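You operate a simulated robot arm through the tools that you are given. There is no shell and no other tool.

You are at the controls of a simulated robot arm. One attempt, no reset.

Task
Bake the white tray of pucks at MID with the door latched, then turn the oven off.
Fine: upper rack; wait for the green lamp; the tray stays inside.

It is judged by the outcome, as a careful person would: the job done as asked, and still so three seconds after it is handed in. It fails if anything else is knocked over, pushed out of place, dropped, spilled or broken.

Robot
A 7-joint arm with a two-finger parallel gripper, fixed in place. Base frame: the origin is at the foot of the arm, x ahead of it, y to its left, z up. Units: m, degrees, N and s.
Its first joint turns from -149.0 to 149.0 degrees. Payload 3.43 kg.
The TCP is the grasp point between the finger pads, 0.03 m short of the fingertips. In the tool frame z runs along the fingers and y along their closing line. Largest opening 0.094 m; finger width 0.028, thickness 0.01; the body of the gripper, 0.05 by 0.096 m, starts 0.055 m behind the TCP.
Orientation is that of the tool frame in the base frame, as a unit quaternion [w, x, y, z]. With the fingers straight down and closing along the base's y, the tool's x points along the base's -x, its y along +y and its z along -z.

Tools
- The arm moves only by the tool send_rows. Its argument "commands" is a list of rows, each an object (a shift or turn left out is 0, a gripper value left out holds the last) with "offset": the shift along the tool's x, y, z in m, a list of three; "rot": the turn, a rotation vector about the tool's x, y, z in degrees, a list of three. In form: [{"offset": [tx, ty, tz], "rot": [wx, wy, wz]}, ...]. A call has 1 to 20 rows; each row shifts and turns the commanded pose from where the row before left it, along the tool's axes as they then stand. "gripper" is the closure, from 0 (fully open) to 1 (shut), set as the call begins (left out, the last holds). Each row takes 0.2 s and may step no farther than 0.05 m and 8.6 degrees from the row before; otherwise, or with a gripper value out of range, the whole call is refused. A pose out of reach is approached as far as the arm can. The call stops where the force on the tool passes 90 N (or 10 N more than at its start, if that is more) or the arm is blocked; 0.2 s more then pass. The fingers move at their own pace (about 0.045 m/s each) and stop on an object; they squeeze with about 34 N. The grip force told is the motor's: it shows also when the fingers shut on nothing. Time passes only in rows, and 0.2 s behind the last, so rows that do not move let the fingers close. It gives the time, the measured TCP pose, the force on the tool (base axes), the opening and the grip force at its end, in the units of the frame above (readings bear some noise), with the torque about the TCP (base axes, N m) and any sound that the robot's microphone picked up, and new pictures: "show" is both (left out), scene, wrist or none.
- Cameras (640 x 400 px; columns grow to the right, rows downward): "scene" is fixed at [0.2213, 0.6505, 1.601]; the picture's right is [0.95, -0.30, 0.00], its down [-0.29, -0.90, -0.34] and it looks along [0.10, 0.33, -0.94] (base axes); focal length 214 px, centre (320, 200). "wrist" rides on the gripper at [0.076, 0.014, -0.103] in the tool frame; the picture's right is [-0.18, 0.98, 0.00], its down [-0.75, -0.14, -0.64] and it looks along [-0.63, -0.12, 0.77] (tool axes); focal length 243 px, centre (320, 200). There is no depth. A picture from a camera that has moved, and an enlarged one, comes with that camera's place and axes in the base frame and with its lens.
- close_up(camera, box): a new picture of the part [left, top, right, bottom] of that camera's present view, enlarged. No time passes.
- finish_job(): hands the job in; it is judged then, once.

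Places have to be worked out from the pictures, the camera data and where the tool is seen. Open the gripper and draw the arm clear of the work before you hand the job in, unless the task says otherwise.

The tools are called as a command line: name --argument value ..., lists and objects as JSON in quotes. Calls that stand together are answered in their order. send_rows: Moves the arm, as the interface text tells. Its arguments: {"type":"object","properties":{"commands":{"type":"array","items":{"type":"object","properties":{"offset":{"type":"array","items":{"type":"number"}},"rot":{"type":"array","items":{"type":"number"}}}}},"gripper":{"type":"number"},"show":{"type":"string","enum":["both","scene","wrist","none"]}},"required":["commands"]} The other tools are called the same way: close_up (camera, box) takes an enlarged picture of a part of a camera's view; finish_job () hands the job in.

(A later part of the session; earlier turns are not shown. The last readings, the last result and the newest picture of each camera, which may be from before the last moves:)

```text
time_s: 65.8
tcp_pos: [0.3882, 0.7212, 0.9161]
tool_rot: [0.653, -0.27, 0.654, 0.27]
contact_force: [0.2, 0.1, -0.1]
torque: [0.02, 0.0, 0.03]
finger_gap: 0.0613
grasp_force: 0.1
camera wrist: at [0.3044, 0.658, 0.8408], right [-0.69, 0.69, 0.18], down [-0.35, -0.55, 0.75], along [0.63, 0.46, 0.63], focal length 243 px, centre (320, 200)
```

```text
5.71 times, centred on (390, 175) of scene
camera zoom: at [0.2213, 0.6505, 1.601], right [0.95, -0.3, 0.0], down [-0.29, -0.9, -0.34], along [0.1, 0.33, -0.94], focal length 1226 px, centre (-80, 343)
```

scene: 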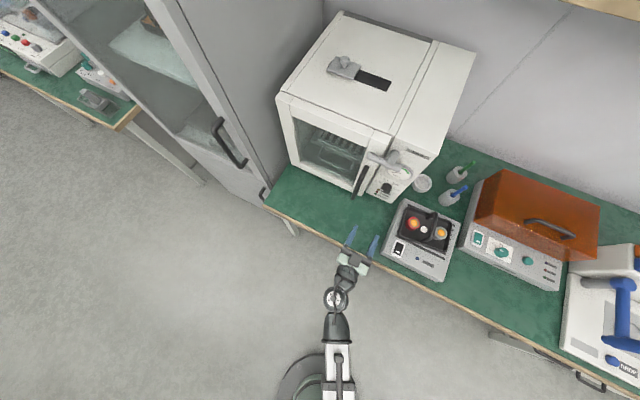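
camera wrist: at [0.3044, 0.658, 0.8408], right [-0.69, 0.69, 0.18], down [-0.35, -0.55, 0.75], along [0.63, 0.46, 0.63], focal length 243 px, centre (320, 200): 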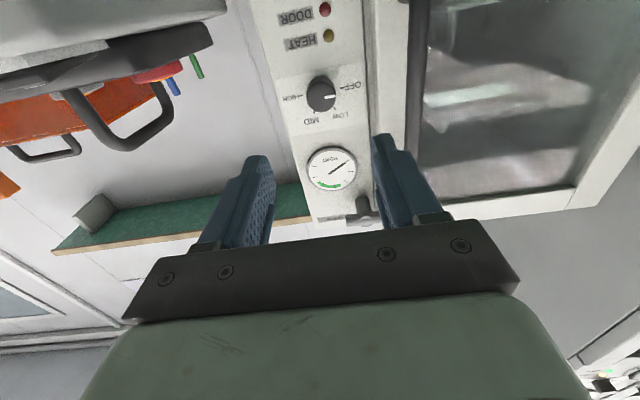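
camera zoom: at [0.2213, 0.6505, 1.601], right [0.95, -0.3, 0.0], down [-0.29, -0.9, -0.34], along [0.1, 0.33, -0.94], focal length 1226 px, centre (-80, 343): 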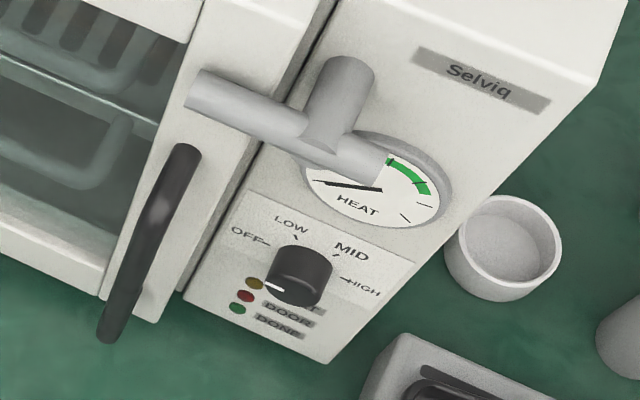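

The knob pointer reads OFF. Its cap triangulates to e≈−0.2355, z≈0.929, n≈0.968, with the panel near n≈0.993. Before gripping, I'll test in free space that the wrist can roll +88°.

send_rows --commands '[{"rot": [0, 0, 8]}, {"rot": [0, 0, 8]}, {"rot": [0, 0, 8]}, {"rot": [0, 0, 8]}, {"rot": [0, 0, 8]}, {"rot": [0, 0, 8]}, {"rot": [0, 0, 8]}, {"rot": [0, 0, 8]}, {"rot": [0, 0, 8]}, {"rot": [0, 0, 8]}, {"rot": [0, 0, 8]}]' --show "both"

```text
time_s: 68.2
tcp_pos: [0.3881, 0.7228, 0.9909]
tool_rot: [0.278, 0.259, 0.674, 0.634]
contact_force: [-0.5, 0.6, -0.1]
torque: [-0.02, -0.01, 0.01]
finger_gap: 0.061
grasp_force: 0.0
out of reach, approached as far as the arm can: row 9, 10, 11
camera wrist: at [0.261, 0.706, 1.0065], right [0.13, -0.07, 0.99], down [0.08, -0.99, -0.08], along [0.99, 0.09, -0.12], focal length 243 px, centre (320, 200)
```

scene: 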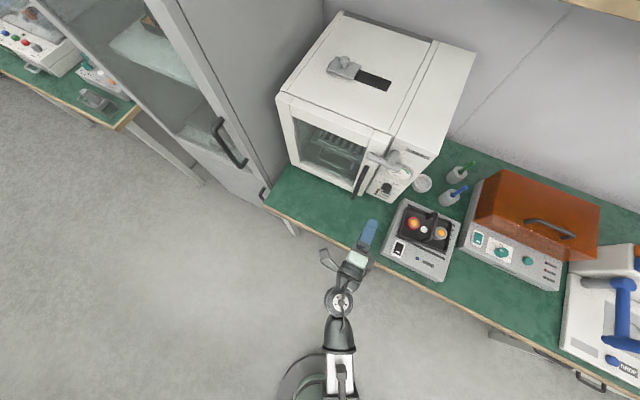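
wrist: 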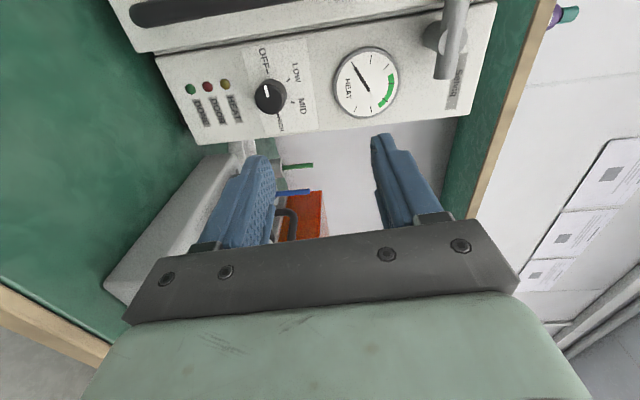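

Rolling past +64° is out of reach, so I'll return and test the negative side. A −56° to +64° span would give the 120° I need.

send_rows --commands '[{"rot": [0, 0, -8]}, {"rot": [0, 0, -8]}, {"rot": [0, 0, -8]}, {"rot": [0, 0, -8]}, {"rot": [0, 0, -8]}, {"rot": [0, 0, -8]}, {"rot": [0, 0, -8]}, {"rot": [0, 0, -8]}, {"rot": [0, 0, -8]}, {"rot": [0, 0, -8]}, {"rot": [0, 0, -8]}]' --show "none"

send_rows --commands '[{"rot": [0, 0, -8]}, {"rot": [0, 0, -8]}, {"rot": [0, 0, -8]}, {"rot": [0, 0, -8]}, {"rot": [0, 0, -8]}, {"rot": [0, 0, -8]}, {"rot": [0, 0, -8]}, {"rot": [0, 0, -6]}]' --show "both"

```text
time_s: 70.6
tcp_pos: [0.3871, 0.7251, 0.99]
tool_rot: [0.653, -0.271, 0.654, 0.269]
contact_force: [-0.6, -0.8, -0.3]
torque: [0.02, -0.02, 0.02]
finger_gap: 0.0613
grasp_force: 0.0
```

```text
time_s: 72.4
tcp_pos: [0.3887, 0.7254, 0.9903]
tool_rot: [0.699, -0.569, 0.42, -0.105]
contact_force: [-0.7, 0.3, 0.8]
torque: [0.01, 0.02, -0.01]
finger_gap: 0.0609
grasp_force: 0.1
camera wrist: at [0.3582, 0.6088, 0.9429], right [-0.44, 0.44, -0.78], down [-0.88, -0.03, 0.48], along [0.19, 0.9, 0.4], focal length 243 px, centre (320, 200)
```

scene: 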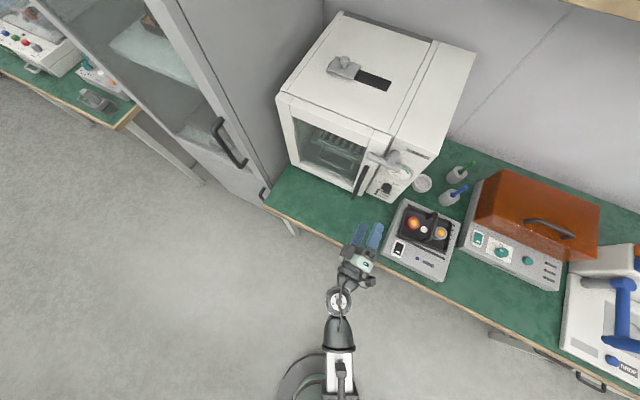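
wrist: 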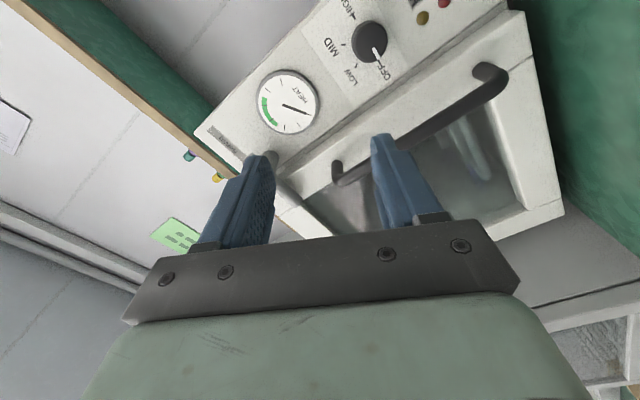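

The wrist reaches −62°, so I'll turn the knob from −62° to +58°. I'll drop to knob height at a safe distance and check alignment.

send_rows --commands '[{"offset": [0.0156, 0.0265, 0]}, {"offset": [0.0156, 0.0265, 0]}, {"offset": [0, 0, 0.03]}, {"offset": [0, 0, 0.03]}]' --show "both"

close_up --camera "wrist" --box '[220, 0, 460, 200]'

close_up --camera "scene" --box '[350, 150, 450, 230]'

```text
time_s: 73.4
tcp_pos: [0.4323, 0.7646, 0.9286]
tool_rot: [0.698, -0.57, 0.421, -0.104]
contact_force: [0.0, -0.1, -0.6]
torque: [0.0, 0.0, 0.0]
finger_gap: 0.0609
grasp_force: 0.1
camera wrist: at [0.4024, 0.6497, 0.8808], right [-0.44, 0.44, -0.78], down [-0.88, -0.03, 0.48], along [0.19, 0.9, 0.4], focal length 243 px, centre (320, 200)
```

scene: 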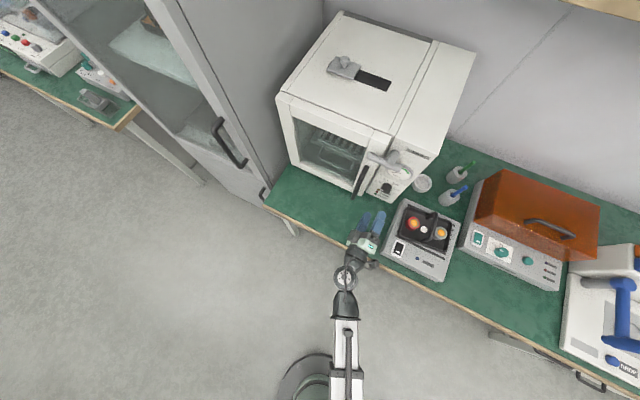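
wrist: 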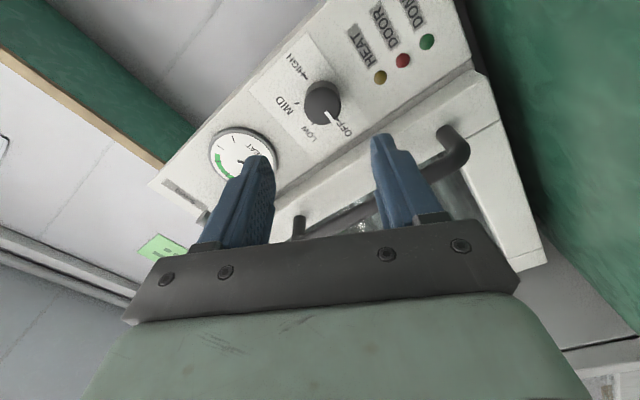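

```text
2.00 times, centred on (340, 100) of wrist
camera zoom: at [0.4024, 0.6497, 0.8808], right [-0.44, 0.44, -0.78], down [-0.88, -0.03, 0.48], along [0.19, 0.9, 0.4], focal length 485 px, centre (280, 400)
```

zoom: 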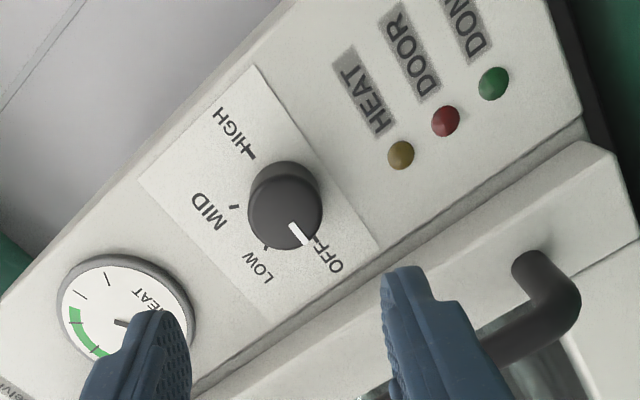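

```text
5.00 times, centred on (400, 190) of scene
camera zoom: at [0.2213, 0.6505, 1.601], right [0.95, -0.3, 0.0], down [-0.29, -0.9, -0.34], along [0.1, 0.33, -0.94], focal length 1072 px, centre (-80, 250)
```

zoom: 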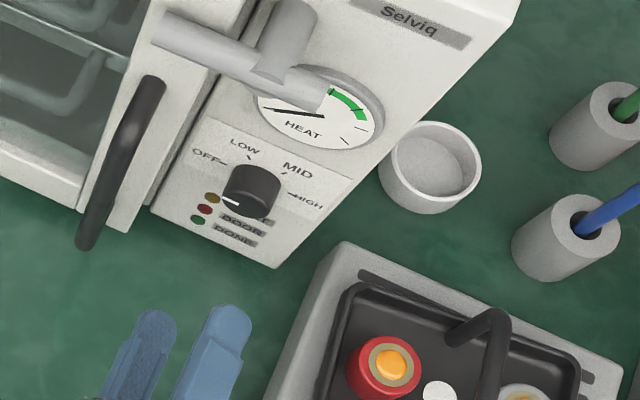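

The knob lies within 3 mm of the tool axis. I'll correct that small offset and advance so the fingers straddle the knob, stopping about 5 mm short of the panel.

send_rows --commands '[{"offset": [0.001, 0.003, 0.02]}, {"offset": [0, 0, 0.03]}, {"offset": [0, 0, 0.03]}, {"offset": [0, 0, 0.02]}]' --show "both"

close_up --camera "wrist" --box '[220, 0, 460, 240]'

close_up --camera "scene" --box '[350, 150, 450, 230]'

```text
time_s: 74.4
tcp_pos: [0.5029, 0.8369, 0.926]
tool_rot: [0.699, -0.569, 0.421, -0.104]
contact_force: [0.2, -0.2, 0.7]
torque: [0.01, 0.02, -0.01]
finger_gap: 0.0612
grasp_force: 0.0
camera wrist: at [0.4725, 0.7208, 0.8777], right [-0.44, 0.44, -0.78], down [-0.88, -0.03, 0.48], along [0.19, 0.9, 0.4], focal length 243 px, centre (320, 200)
```

scene: 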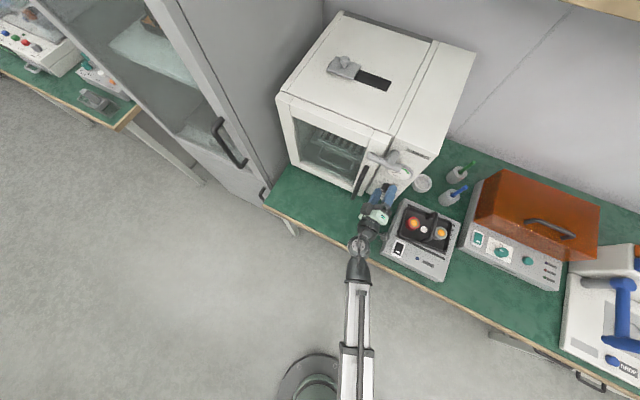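
wrist: 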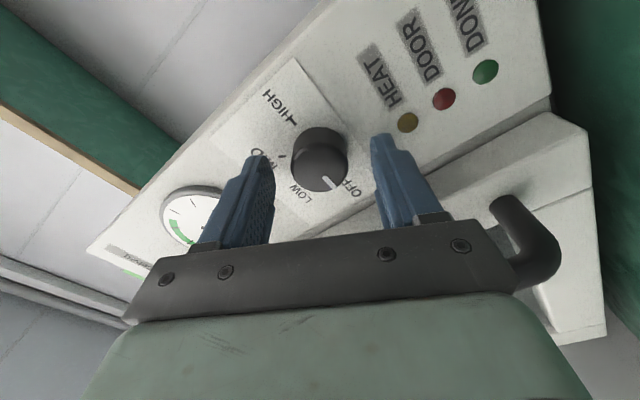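

```text
1.67 times, centred on (340, 120) of wrist
camera zoom: at [0.4725, 0.7208, 0.8777], right [-0.44, 0.44, -0.78], down [-0.88, -0.03, 0.48], along [0.19, 0.9, 0.4], focal length 404 px, centre (287, 333)
```

zoom: 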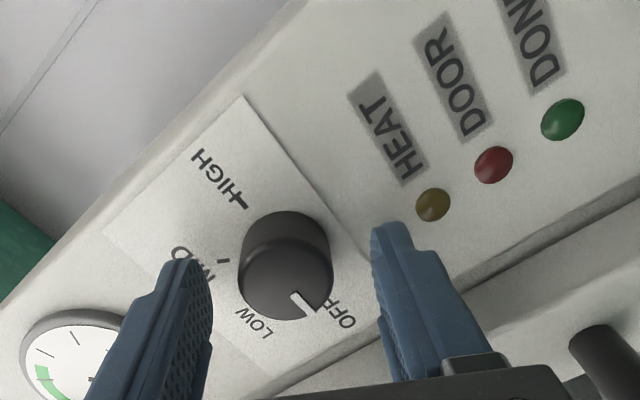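

```text
5.00 times, centred on (400, 190) of scene
camera zoom: at [0.2213, 0.6505, 1.601], right [0.95, -0.3, 0.0], down [-0.29, -0.9, -0.34], along [0.1, 0.33, -0.94], focal length 1072 px, centre (-80, 250)
```

zoom: 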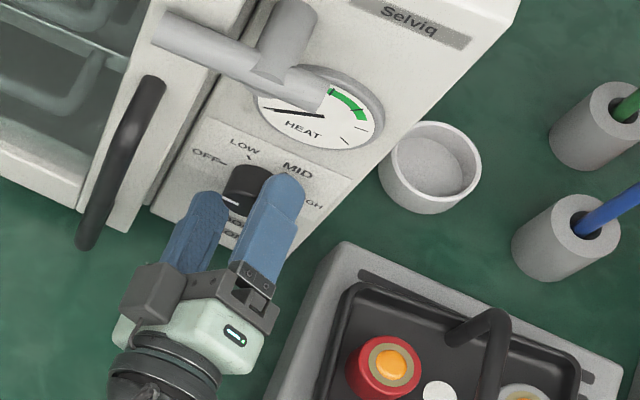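

The fingers straddle the knob and it is centred to within a millimetre. I'll advance 9 mm more and then close.

send_rows --commands '[{"offset": [0, 0, 0.009]}]' --show "none"

send_rows --commands '[{"offset": [0, 0, 0]}, {"offset": [0, 0, 0]}, {"offset": [0, 0, 0]}, {"offset": [0, 0, 0]}]' --gripper 1.0 --show "both"

close_up --camera "wrist" --box '[220, 0, 460, 240]'

```text
time_s: 74.8
tcp_pos: [0.5092, 0.8427, 0.9254]
tool_rot: [0.699, -0.569, 0.421, -0.104]
contact_force: [-0.9, -0.6, -0.9]
torque: [0.07, -0.04, -0.01]
finger_gap: 0.0609
grasp_force: 0.0
```

```text
time_s: 75.8
tcp_pos: [0.5091, 0.8432, 0.9261]
tool_rot: [0.699, -0.569, 0.421, -0.104]
contact_force: [0.0, -0.1, 2.4]
torque: [0.14, -0.09, 0.03]
finger_gap: 0.0335
grasp_force: 45.5
camera wrist: at [0.4788, 0.7269, 0.8779], right [-0.44, 0.44, -0.78], down [-0.88, -0.03, 0.48], along [0.19, 0.9, 0.4], focal length 243 px, centre (320, 200)
```

scene: 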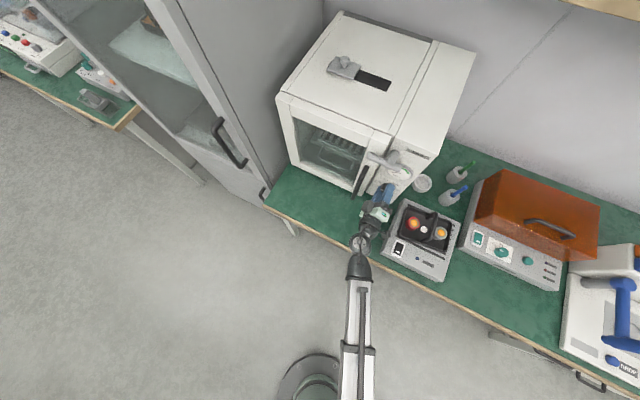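
wrist: 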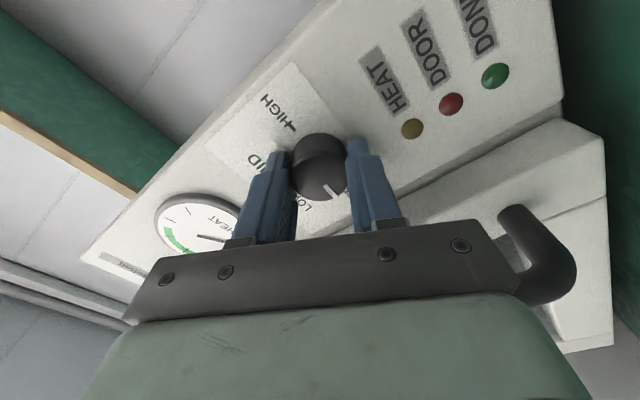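

```text
1.67 times, centred on (340, 120) of wrist
camera zoom: at [0.4788, 0.7269, 0.8779], right [-0.44, 0.44, -0.78], down [-0.88, -0.03, 0.48], along [0.19, 0.9, 0.4], focal length 404 px, centre (287, 333)
```

zoom: 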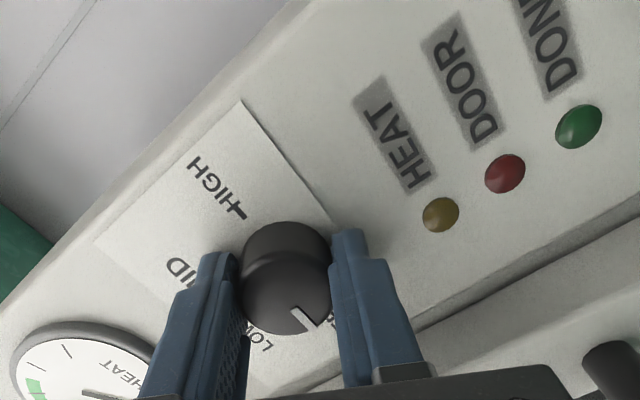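

The knob is held at a 0.0335 m gap with almost no side load. I'll turn it clockwise in stages, first 64°.

send_rows --commands '[{"rot": [0, 0, 8]}, {"rot": [0, 0, 8]}, {"rot": [0, 0, 8]}, {"rot": [0, 0, 8]}, {"rot": [0, 0, 8]}, {"rot": [0, 0, 8]}, {"rot": [0, 0, 8]}, {"rot": [0, 0, 8]}]' --show "both"

close_up --camera "wrist" --box '[220, 0, 460, 240]'

```text
time_s: 77.6
tcp_pos: [0.5096, 0.8422, 0.927]
tool_rot: [0.647, -0.258, 0.659, 0.283]
contact_force: [3.8, -7.2, -0.2]
torque: [0.17, -0.2, 0.17]
finger_gap: 0.0337
grasp_force: 45.2
camera wrist: at [0.4242, 0.7815, 0.8511], right [-0.69, 0.69, 0.22], down [-0.33, -0.57, 0.75], along [0.64, 0.44, 0.62], focal length 243 px, centre (320, 200)
```

scene: 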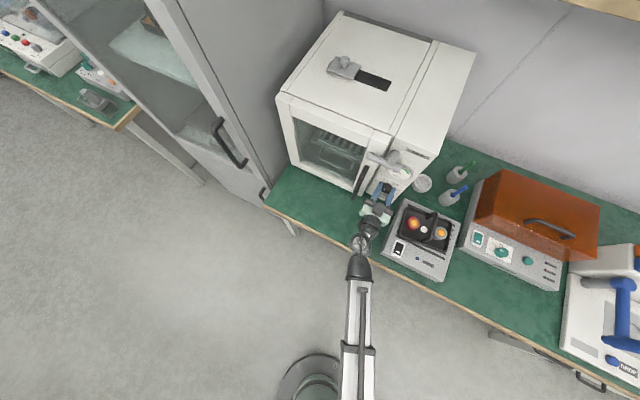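
wrist: 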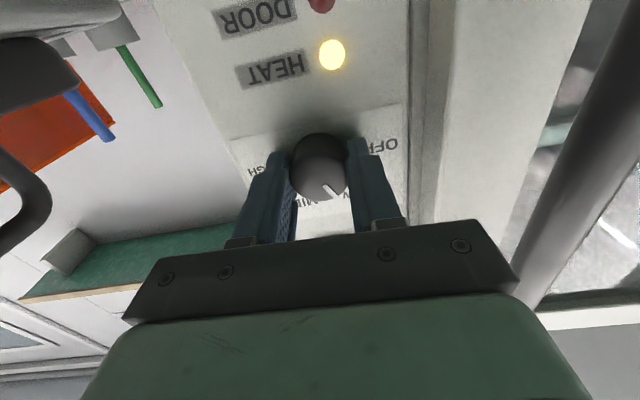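

```text
1.67 times, centred on (340, 120) of wrist
camera zoom: at [0.4242, 0.7815, 0.8511], right [-0.69, 0.69, 0.22], down [-0.33, -0.57, 0.75], along [0.64, 0.44, 0.62], focal length 404 px, centre (287, 333)
```

zoom: 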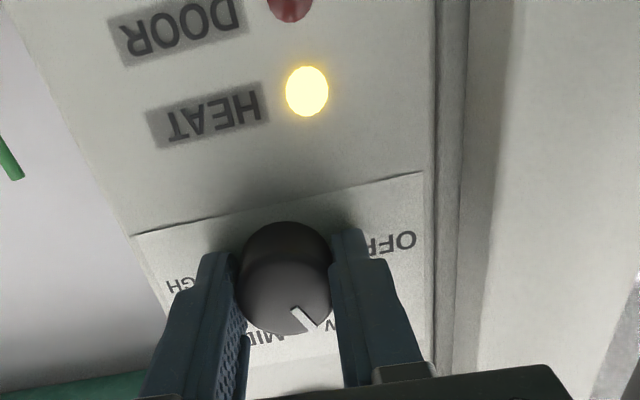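

The HEAT lamp is on and the DOOR lamp is dark, so the oven accepts the latched door. I'll turn on toward MID.

send_rows --commands '[{"rot": [0, 0, 8]}, {"rot": [0, 0, 8]}, {"rot": [0, 0, 8]}, {"rot": [0, 0, 8]}, {"rot": [0, 0, 8]}]' --show "wrist"

close_up --camera "wrist" --box '[220, 0, 460, 240]'

```text
time_s: 78.8
tcp_pos: [0.5096, 0.8416, 0.926]
tool_rot: [0.512, -0.016, 0.708, 0.486]
contact_force: [9.5, -15.1, -3.0]
torque: [-0.29, 0.26, 0.63]
finger_gap: 0.0339
grasp_force: 44.6
camera wrist: at [0.393, 0.8128, 0.8796], right [-0.43, 0.43, 0.8], down [-0.02, -0.89, 0.46], along [0.9, 0.18, 0.39], focal length 243 px, centre (320, 200)
```

wrist: 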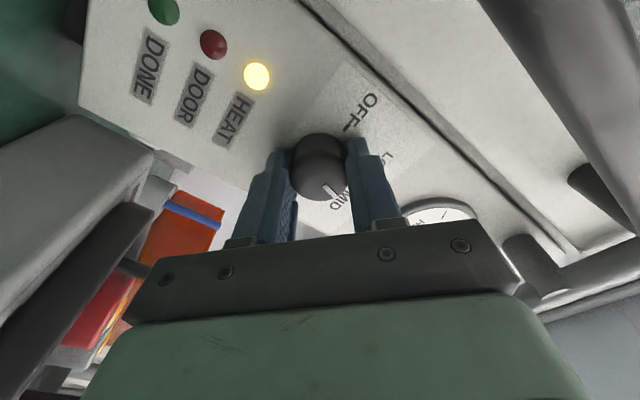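

```text
1.67 times, centred on (340, 120) of wrist
camera zoom: at [0.393, 0.8128, 0.8796], right [-0.43, 0.43, 0.8], down [-0.02, -0.89, 0.46], along [0.9, 0.18, 0.39], focal length 404 px, centre (287, 333)
```

zoom: 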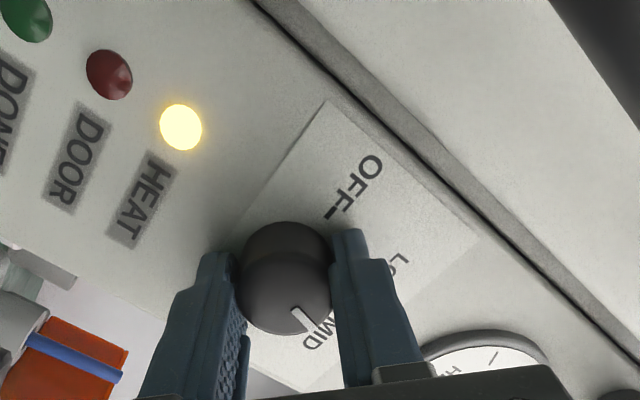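

At 104° of turn, the pointer is approaching MID. I'll take the last 16° in two steps.

send_rows --commands '[{"rot": [0, 0, 8]}]' --show "none"

send_rows --commands '[{"rot": [0, 0, 8]}]' --show "wrist"

close_up --camera "wrist" --box '[220, 40, 440, 240]'

```text
time_s: 79.2
tcp_pos: [0.5094, 0.8417, 0.9266]
tool_rot: [0.477, 0.033, 0.707, 0.521]
contact_force: [8.4, -16.5, -4.0]
torque: [-0.15, 0.14, 0.14]
finger_gap: 0.0333
grasp_force: 45.6
```

```text
time_s: 79.6
tcp_pos: [0.5086, 0.8409, 0.9256]
tool_rot: [0.44, 0.082, 0.704, 0.552]
contact_force: [9.0, -20.2, -6.8]
torque: [-0.08, 0.08, 0.04]
finger_gap: 0.0338
grasp_force: 44.5
camera wrist: at [0.3857, 0.8201, 0.8982], right [-0.25, 0.26, 0.93], down [0.05, -0.96, 0.28], along [0.97, 0.12, 0.23], focal length 243 px, centre (320, 200)
```

wrist: 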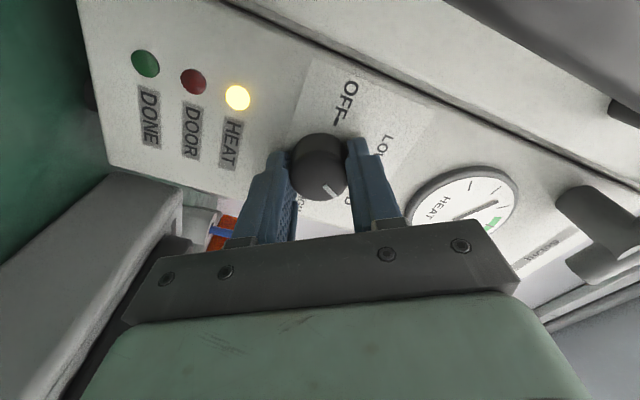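

```text
2.00 times, centred on (330, 140) of wrist
camera zoom: at [0.3857, 0.8201, 0.8982], right [-0.25, 0.26, 0.93], down [0.05, -0.96, 0.28], along [0.97, 0.12, 0.23], focal length 485 px, centre (300, 320)
```

zoom: 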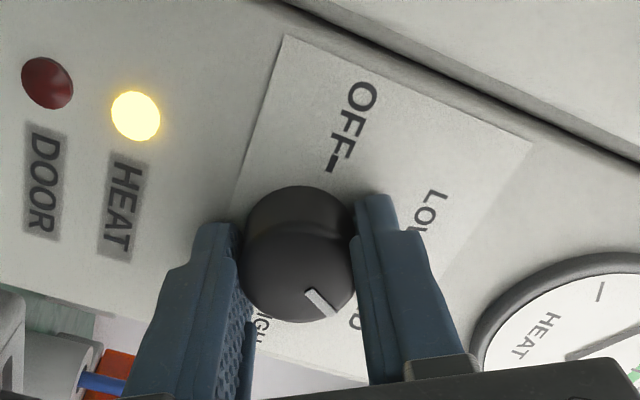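

The pointer now lines up with about MID, 120° from the OFF tick. I'll release the knob and back straight off to read the dial.

send_rows --commands '[{"offset": [0, 0, 0]}, {"offset": [0, 0, 0]}, {"offset": [0, 0, 0]}]' --gripper 0.35 --show "none"

send_rows --commands '[{"offset": [0, 0, -0.02]}, {"offset": [0, 0, -0.03]}, {"offset": [0, 0, -0.03]}, {"offset": [0, 0, -0.03]}]' --show "both"

close_up --camera "wrist" --box '[160, 40, 400, 200]'

close_up --camera "scene" --box '[360, 145, 430, 205]'

```text
time_s: 80.4
tcp_pos: [0.5078, 0.8438, 0.9247]
tool_rot: [0.439, 0.079, 0.704, 0.553]
contact_force: [-8.5, -1.4, -2.9]
torque: [-0.11, -0.28, 0.24]
finger_gap: 0.0614
grasp_force: 0.2
```

```text
time_s: 81.4
tcp_pos: [0.4308, 0.7636, 0.9256]
tool_rot: [0.44, 0.08, 0.703, 0.552]
contact_force: [-0.2, 0.4, -0.8]
torque: [-0.01, 0.03, 0.02]
finger_gap: 0.061
grasp_force: 0.1
camera wrist: at [0.3069, 0.7421, 0.8982], right [-0.26, 0.26, 0.93], down [0.05, -0.96, 0.28], along [0.97, 0.12, 0.23], focal length 243 px, centre (320, 200)
```

scene: 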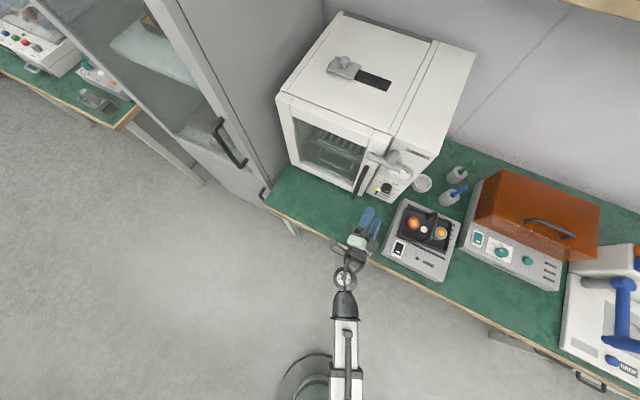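
wrist: 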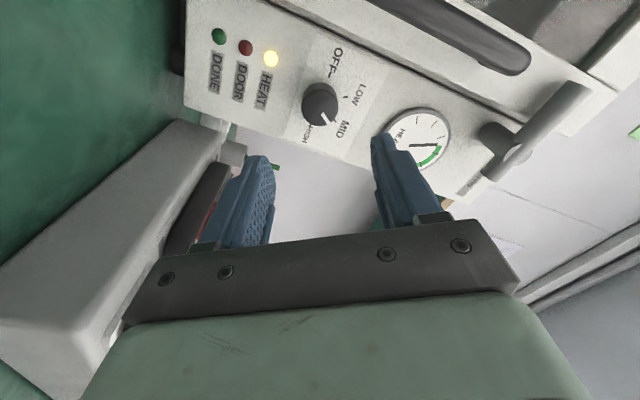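

```text
2.50 times, centred on (280, 120) of wrist
camera zoom: at [0.3069, 0.7421, 0.8982], right [-0.26, 0.26, 0.93], down [0.05, -0.96, 0.28], along [0.97, 0.12, 0.23], focal length 606 px, centre (420, 400)
```

zoom: 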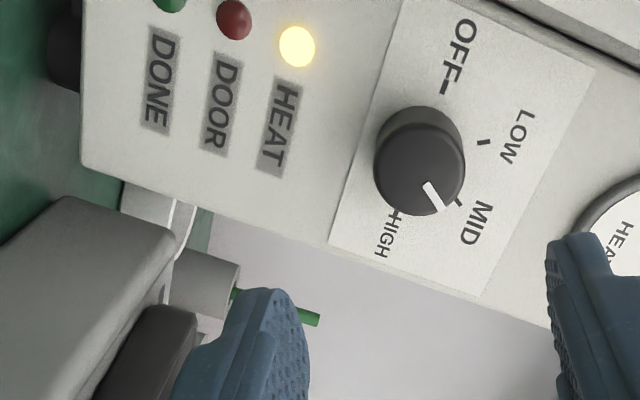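

```text
6.67 times, centred on (395, 175) of scene
camera zoom: at [0.2213, 0.6505, 1.601], right [0.95, -0.3, 0.0], down [-0.29, -0.9, -0.34], along [0.1, 0.33, -0.94], focal length 1430 px, centre (-180, 367)
```

zoom: 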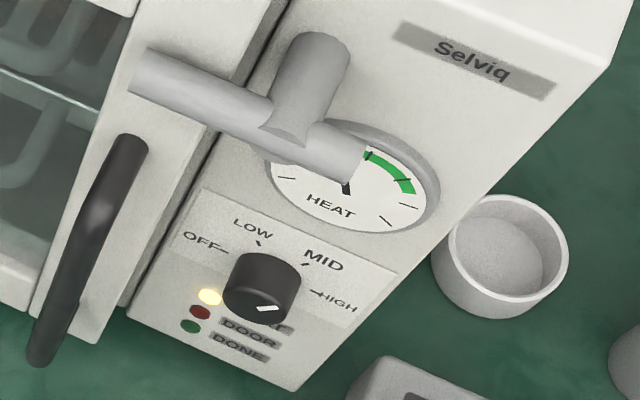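

The pointer is on MID, the HEAT lamp is lit, DOOR is off, and the gauge is climbing. I'll hold still and wait for the green DONE lamp.

send_rows --commands '[{"offset": [0, 0, 0]}, {"offset": [0, 0, 0]}, {"offset": [0, 0, 0]}, {"offset": [0, 0, 0]}, {"offset": [0, 0, 0]}, {"offset": [0, 0, 0]}, {"offset": [0, 0, 0]}, {"offset": [0, 0, 0]}, {"offset": [0, 0, 0]}, {"offset": [0, 0, 0]}, {"offset": [0, 0, 0]}, {"offset": [0, 0, 0]}, {"offset": [0, 0, 0]}, {"offset": [0, 0, 0]}, {"offset": [0, 0, 0]}, {"offset": [0, 0, 0]}, {"offset": [0, 0, 0]}, {"offset": [0, 0, 0]}, {"offset": [0, 0, 0]}, {"offset": [0, 0, 0]}]' --show "wrist"

close_up --camera "scene" --box '[360, 145, 430, 205]'

```text
time_s: 85.6
tcp_pos: [0.43, 0.7644, 0.9257]
tool_rot: [0.44, 0.08, 0.703, 0.553]
contact_force: [0.6, 0.5, 0.3]
torque: [0.03, 0.0, 0.02]
finger_gap: 0.0611
grasp_force: 0.0
camera wrist: at [0.3073, 0.7424, 0.8983], right [-0.26, 0.26, 0.93], down [0.05, -0.96, 0.28], along [0.97, 0.12, 0.23], focal length 243 px, centre (320, 200)
```

wrist: 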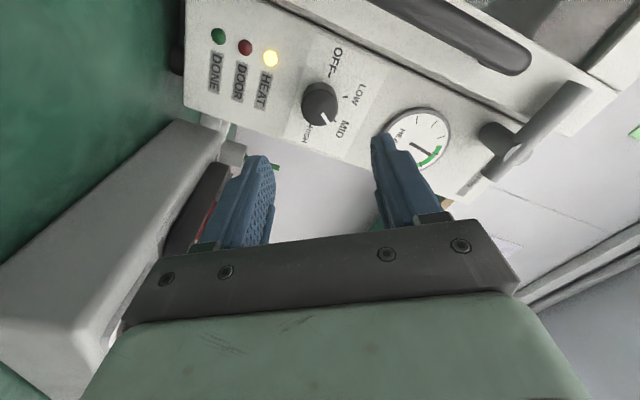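

```text
6.67 times, centred on (395, 175) of scene
camera zoom: at [0.2213, 0.6505, 1.601], right [0.95, -0.3, 0.0], down [-0.29, -0.9, -0.34], along [0.1, 0.33, -0.94], focal length 1430 px, centre (-180, 367)
```

zoom: 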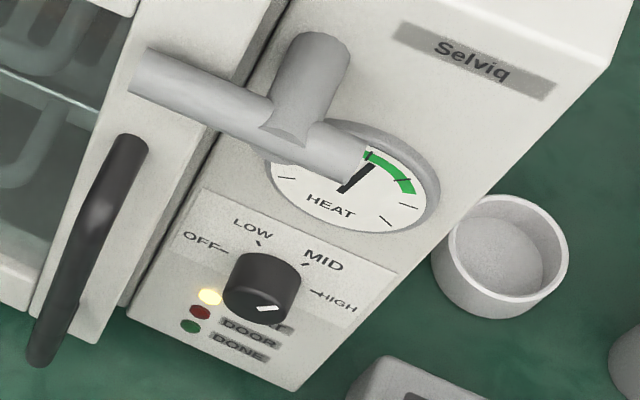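

The needle is entering the green band but DONE is still dark. I'll keep waiting.

send_rows --commands '[{"offset": [0, 0, 0]}, {"offset": [0, 0, 0]}, {"offset": [0, 0, 0]}, {"offset": [0, 0, 0]}, {"offset": [0, 0, 0]}, {"offset": [0, 0, 0]}, {"offset": [0, 0, 0]}, {"offset": [0, 0, 0]}, {"offset": [0, 0, 0]}, {"offset": [0, 0, 0]}, {"offset": [0, 0, 0]}, {"offset": [0, 0, 0]}, {"offset": [0, 0, 0]}, {"offset": [0, 0, 0]}, {"offset": [0, 0, 0]}, {"offset": [0, 0, 0]}, {"offset": [0, 0, 0]}, {"offset": [0, 0, 0]}, {"offset": [0, 0, 0]}, {"offset": [0, 0, 0]}]' --show "wrist"

```text
time_s: 89.8
tcp_pos: [0.431, 0.7641, 0.9259]
tool_rot: [0.44, 0.08, 0.703, 0.553]
contact_force: [-0.1, 0.6, -0.2]
torque: [0.01, 0.05, 0.01]
finger_gap: 0.061
grasp_force: 0.0
camera wrist: at [0.3073, 0.7423, 0.8983], right [-0.26, 0.26, 0.93], down [0.05, -0.96, 0.28], along [0.97, 0.12, 0.23], focal length 243 px, centre (320, 200)
```

wrist: 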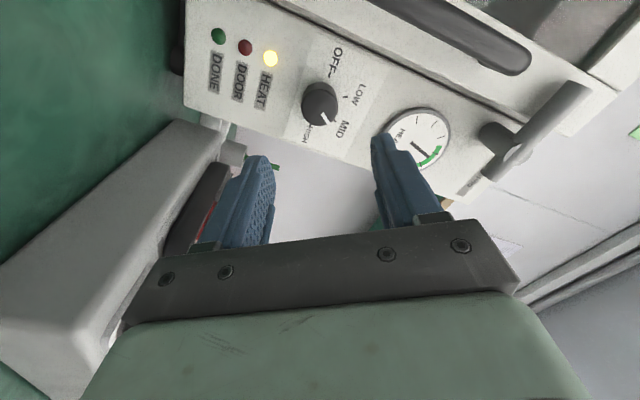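

HEAT is still on and DONE is still dark, so I'll keep holding.

send_rows --commands '[{"offset": [0, 0, 0]}, {"offset": [0, 0, 0]}, {"offset": [0, 0, 0]}, {"offset": [0, 0, 0]}, {"offset": [0, 0, 0]}, {"offset": [0, 0, 0]}, {"offset": [0, 0, 0]}, {"offset": [0, 0, 0]}, {"offset": [0, 0, 0]}, {"offset": [0, 0, 0]}, {"offset": [0, 0, 0]}, {"offset": [0, 0, 0]}, {"offset": [0, 0, 0]}, {"offset": [0, 0, 0]}, {"offset": [0, 0, 0]}, {"offset": [0, 0, 0]}, {"offset": [0, 0, 0]}, {"offset": [0, 0, 0]}, {"offset": [0, 0, 0]}, {"offset": [0, 0, 0]}]' --show "wrist"

close_up --camera "scene" --box '[360, 145, 430, 205]'

```text
time_s: 94.0
tcp_pos: [0.4313, 0.7637, 0.927]
tool_rot: [0.44, 0.08, 0.702, 0.554]
contact_force: [-0.9, 0.1, -0.1]
torque: [-0.04, -0.05, 0.02]
finger_gap: 0.0612
grasp_force: 0.1
camera wrist: at [0.3073, 0.7423, 0.8983], right [-0.26, 0.26, 0.93], down [0.05, -0.96, 0.28], along [0.97, 0.12, 0.23], focal length 243 px, centre (320, 200)
```

wrist: 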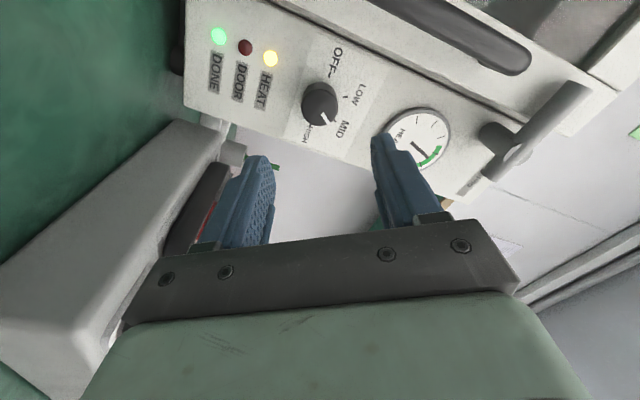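

```text
6.67 times, centred on (395, 175) of scene
camera zoom: at [0.2213, 0.6505, 1.601], right [0.95, -0.3, 0.0], down [-0.29, -0.9, -0.34], along [0.1, 0.33, -0.94], focal length 1430 px, centre (-180, 367)
```

zoom: 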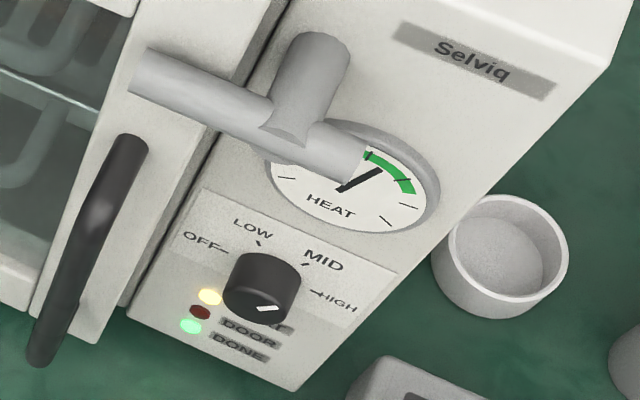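

The green DONE lamp is lit, so the bake is complete. I'll re-approach the knob with a small centring correction and grip it at this roll.

send_rows --commands '[{"offset": [-0.0026, -0.0005, 0.02]}, {"offset": [0, 0, 0.03]}, {"offset": [0, 0, 0.03]}, {"offset": [0, 0, 0.02]}, {"offset": [0, 0, 0.01]}]' --show "none"

send_rows --commands '[{"offset": [0, 0, 0]}, {"offset": [0, 0, 0]}, {"offset": [0, 0, 0]}, {"offset": [0, 0, 0]}]' --gripper 1.0 --show "wrist"

close_up --camera "wrist" --box '[220, 40, 440, 240]'

```text
time_s: 95.2
tcp_pos: [0.5115, 0.8413, 0.9266]
tool_rot: [0.439, 0.08, 0.703, 0.553]
contact_force: [0.6, -0.3, -0.1]
torque: [-0.01, -0.04, -0.02]
finger_gap: 0.061
grasp_force: 0.1
```

```text
time_s: 96.2
tcp_pos: [0.5108, 0.8397, 0.926]
tool_rot: [0.44, 0.08, 0.703, 0.553]
contact_force: [0.6, 0.5, -0.8]
torque: [0.05, -0.04, 0.18]
finger_gap: 0.0337
grasp_force: 44.8
camera wrist: at [0.3868, 0.8184, 0.8992], right [-0.26, 0.26, 0.93], down [0.05, -0.96, 0.28], along [0.97, 0.12, 0.23], focal length 243 px, centre (320, 200)
```

wrist: 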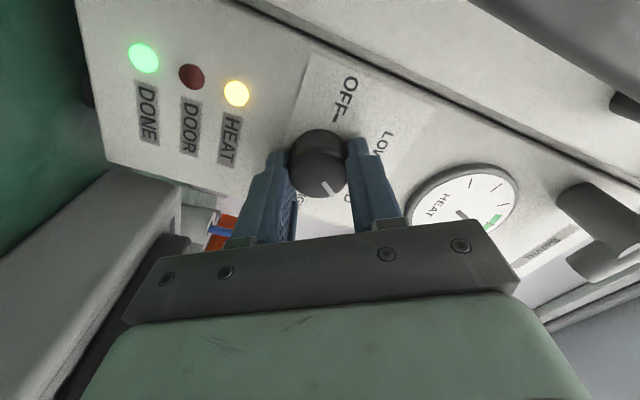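

```text
2.00 times, centred on (330, 140) of wrist
camera zoom: at [0.3868, 0.8184, 0.8992], right [-0.26, 0.26, 0.93], down [0.05, -0.96, 0.28], along [0.97, 0.12, 0.23], focal length 485 px, centre (300, 320)
```

zoom: 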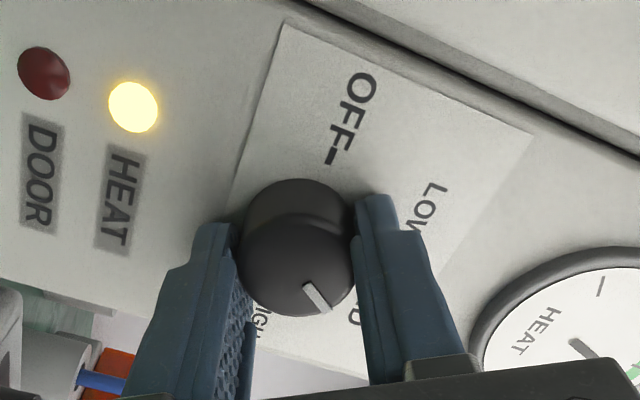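

The knob is gripped with no side load. I'll turn it counter-clockwise 120° back to OFF.

send_rows --commands '[{"rot": [0, 0, -8]}, {"rot": [0, 0, -8]}, {"rot": [0, 0, -8]}, {"rot": [0, 0, -8]}, {"rot": [0, 0, -8]}, {"rot": [0, 0, -8]}, {"rot": [0, 0, -8]}, {"rot": [0, 0, -8]}, {"rot": [0, 0, -8]}, {"rot": [0, 0, -8]}, {"rot": [0, 0, -8]}, {"rot": [0, 0, -8]}, {"rot": [0, 0, -8]}, {"rot": [0, 0, -8]}, {"rot": [0, 0, -8]}]' --show "wrist"

close_up --camera "wrist" --box '[220, 0, 500, 240]'

```text
time_s: 99.4
tcp_pos: [0.5096, 0.8407, 0.9252]
tool_rot: [0.698, -0.57, 0.421, -0.103]
contact_force: [-23.2, 4.9, -18.2]
torque: [0.68, 0.79, -0.49]
finger_gap: 0.0336
grasp_force: 45.5
camera wrist: at [0.4801, 0.7255, 0.8775], right [-0.45, 0.44, -0.78], down [-0.88, -0.03, 0.48], along [0.19, 0.9, 0.4], focal length 243 px, centre (320, 200)
```

wrist: 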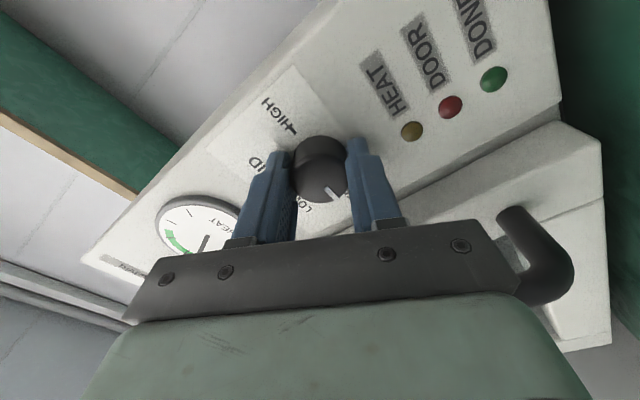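

```text
1.67 times, centred on (360, 120) of wrist
camera zoom: at [0.4801, 0.7255, 0.8775], right [-0.45, 0.44, -0.78], down [-0.88, -0.03, 0.48], along [0.19, 0.9, 0.4], focal length 404 px, centre (253, 333)
```

zoom: 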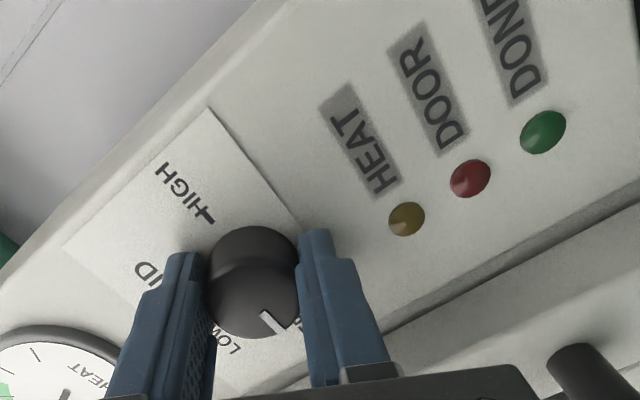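

HEAT and DONE are both out, so the oven is off. I'll release the knob, back off, and read the pointer.

send_rows --commands '[{"offset": [0, 0, 0]}, {"offset": [0, 0, 0]}, {"offset": [0, 0, 0]}]' --gripper 0.35 --show "none"

send_rows --commands '[{"offset": [0, 0, -0.02]}, {"offset": [0, 0, -0.03]}, {"offset": [0, 0, -0.03]}, {"offset": [0, 0, -0.03]}]' --show "both"

close_up --camera "wrist" --box '[240, 20, 460, 180]'

close_up --camera "scene" --box '[360, 145, 430, 205]'

```text
time_s: 100.2
tcp_pos: [0.5116, 0.8404, 0.9262]
tool_rot: [0.698, -0.569, 0.422, -0.105]
contact_force: [-3.6, -11.3, -2.7]
torque: [0.31, -0.15, -0.16]
finger_gap: 0.0606
grasp_force: 0.0
```

```text
time_s: 101.2
tcp_pos: [0.434, 0.7623, 0.927]
tool_rot: [0.699, -0.569, 0.421, -0.105]
contact_force: [0.4, 0.4, 0.3]
torque: [0.01, 0.02, 0.02]
finger_gap: 0.0611
grasp_force: 0.1
camera wrist: at [0.4037, 0.6469, 0.8788], right [-0.44, 0.44, -0.78], down [-0.88, -0.03, 0.48], along [0.19, 0.9, 0.4], focal length 243 px, centre (320, 200)
```

scene: 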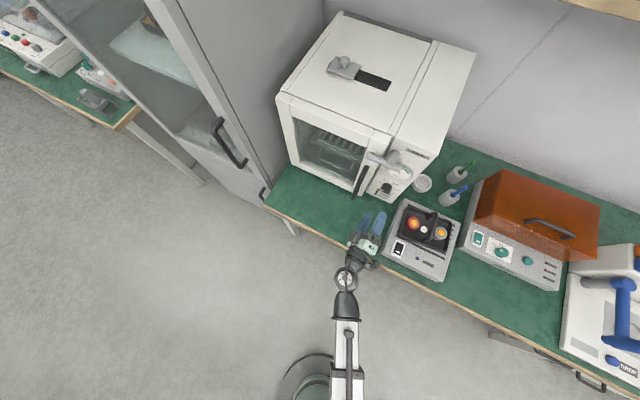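
wrist: 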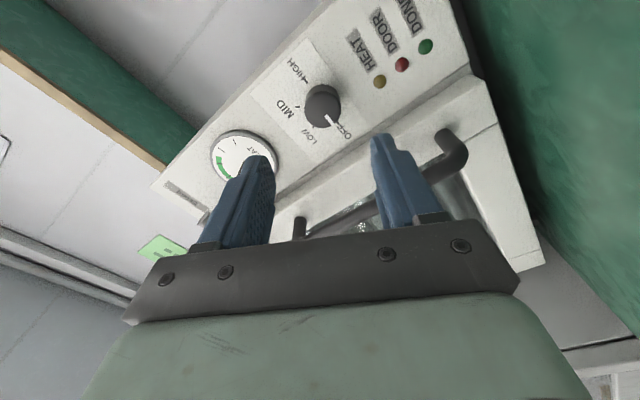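

```text
2.50 times, centred on (350, 100) of wrist
camera zoom: at [0.4037, 0.6469, 0.8788], right [-0.44, 0.44, -0.78], down [-0.88, -0.03, 0.48], along [0.19, 0.9, 0.4], focal length 606 px, centre (245, 450)
```

zoom: 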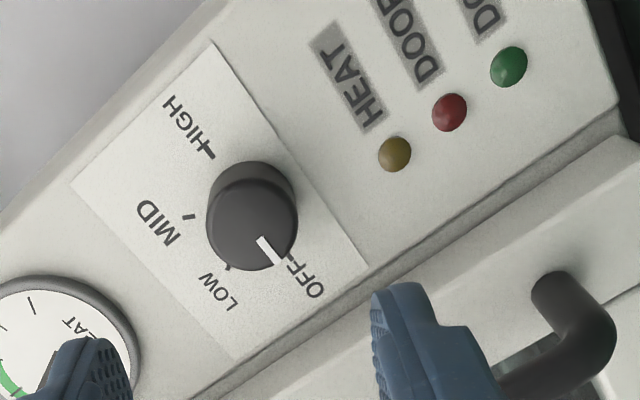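

```text
6.67 times, centred on (395, 175) of scene
camera zoom: at [0.2213, 0.6505, 1.601], right [0.95, -0.3, 0.0], down [-0.29, -0.9, -0.34], along [0.1, 0.33, -0.94], focal length 1430 px, centre (-180, 367)
```

zoom: 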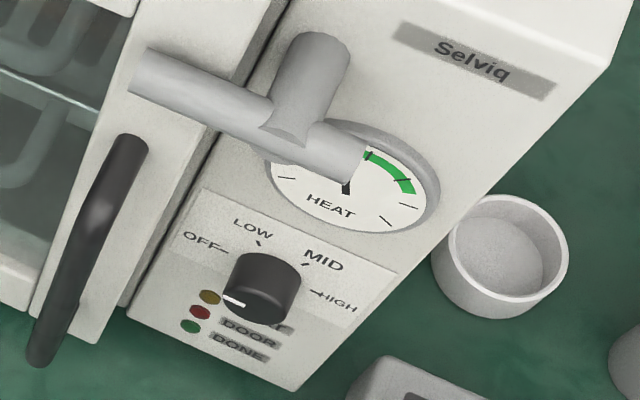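

The pointer is back at OFF, the lamps are dark, and the gauge is falling. I'll draw the arm back, open the gripper, and look at the whole oven.

send_rows --commands '[{"offset": [0, 0, -0.04]}, {"offset": [0, 0, -0.04]}, {"offset": [0, 0, -0.04]}, {"offset": [0, 0, -0.04]}, {"offset": [0, 0, -0.04]}, {"rot": [0, 0, 8]}, {"rot": [0, 0, 8]}, {"rot": [0, 0, 8]}, {"rot": [0, 0, 8]}, {"rot": [0, 0, 8]}, {"rot": [0, 0, 8]}, {"rot": [0, 0, 8]}, {"rot": [0, 0, 6]}, {"rot": [0, 8, 0]}, {"rot": [0, 8, 0]}, {"rot": [0, 8, 0]}, {"rot": [0, 8, 0]}]' --gripper 0.0 --show "both"

close_up --camera "scene" --box '[260, 60, 460, 220]'

close_up --camera "scene" --box '[380, 140, 640, 330]'

```text
time_s: 104.8
tcp_pos: [0.294, 0.6326, 0.9253]
tool_rot: [0.446, -0.336, 0.809, 0.186]
contact_force: [0.1, -0.8, 0.0]
torque: [0.01, -0.03, -0.03]
finger_gap: 0.0941
grasp_force: 0.1
out of reach, approached as far as the arm can: row 5
camera wrist: at [0.1929, 0.552, 0.9166], right [-0.63, 0.76, 0.16], down [0.0, -0.2, 0.98], along [0.78, 0.61, 0.13], focal length 243 px, centre (320, 200)
```

scene: 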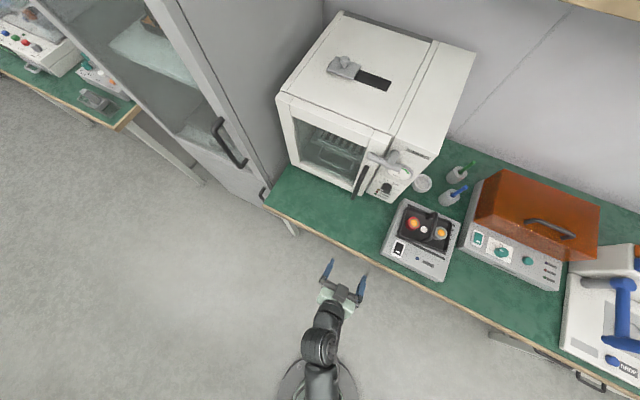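
wrist: 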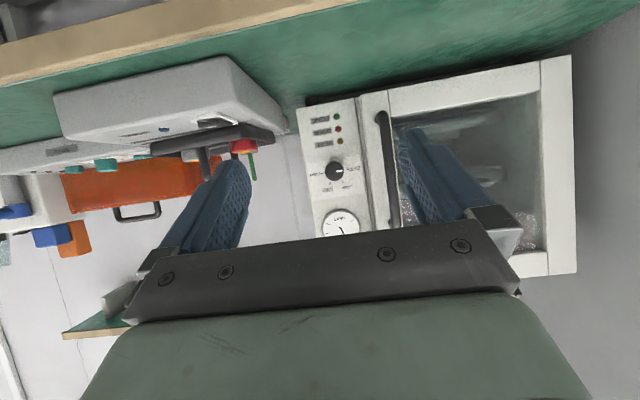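

```text
2.50 times, centred on (360, 140) of scene
camera zoom: at [0.2213, 0.6505, 1.601], right [0.95, -0.3, 0.0], down [-0.29, -0.9, -0.34], along [0.1, 0.33, -0.94], focal length 536 px, centre (220, 350)
```

zoom: 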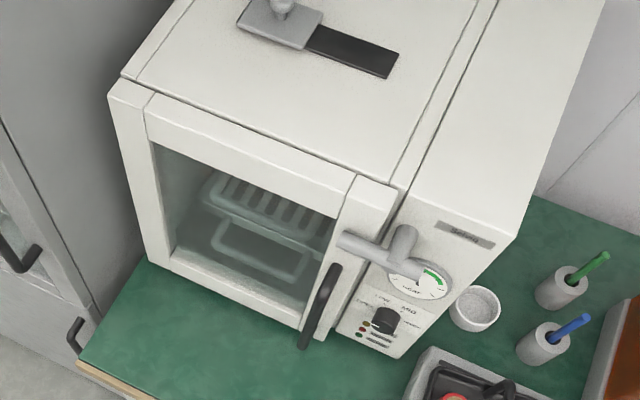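

```text
2.11 times, centred on (510, 235) of scene
camera zoom: at [0.2213, 0.6505, 1.601], right [0.95, -0.3, 0.0], down [-0.29, -0.9, -0.34], along [0.1, 0.33, -0.94], focal length 452 px, centre (-80, 126)
```

zoom: 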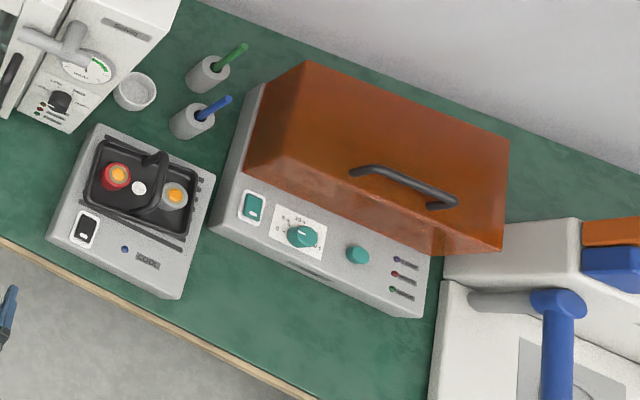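

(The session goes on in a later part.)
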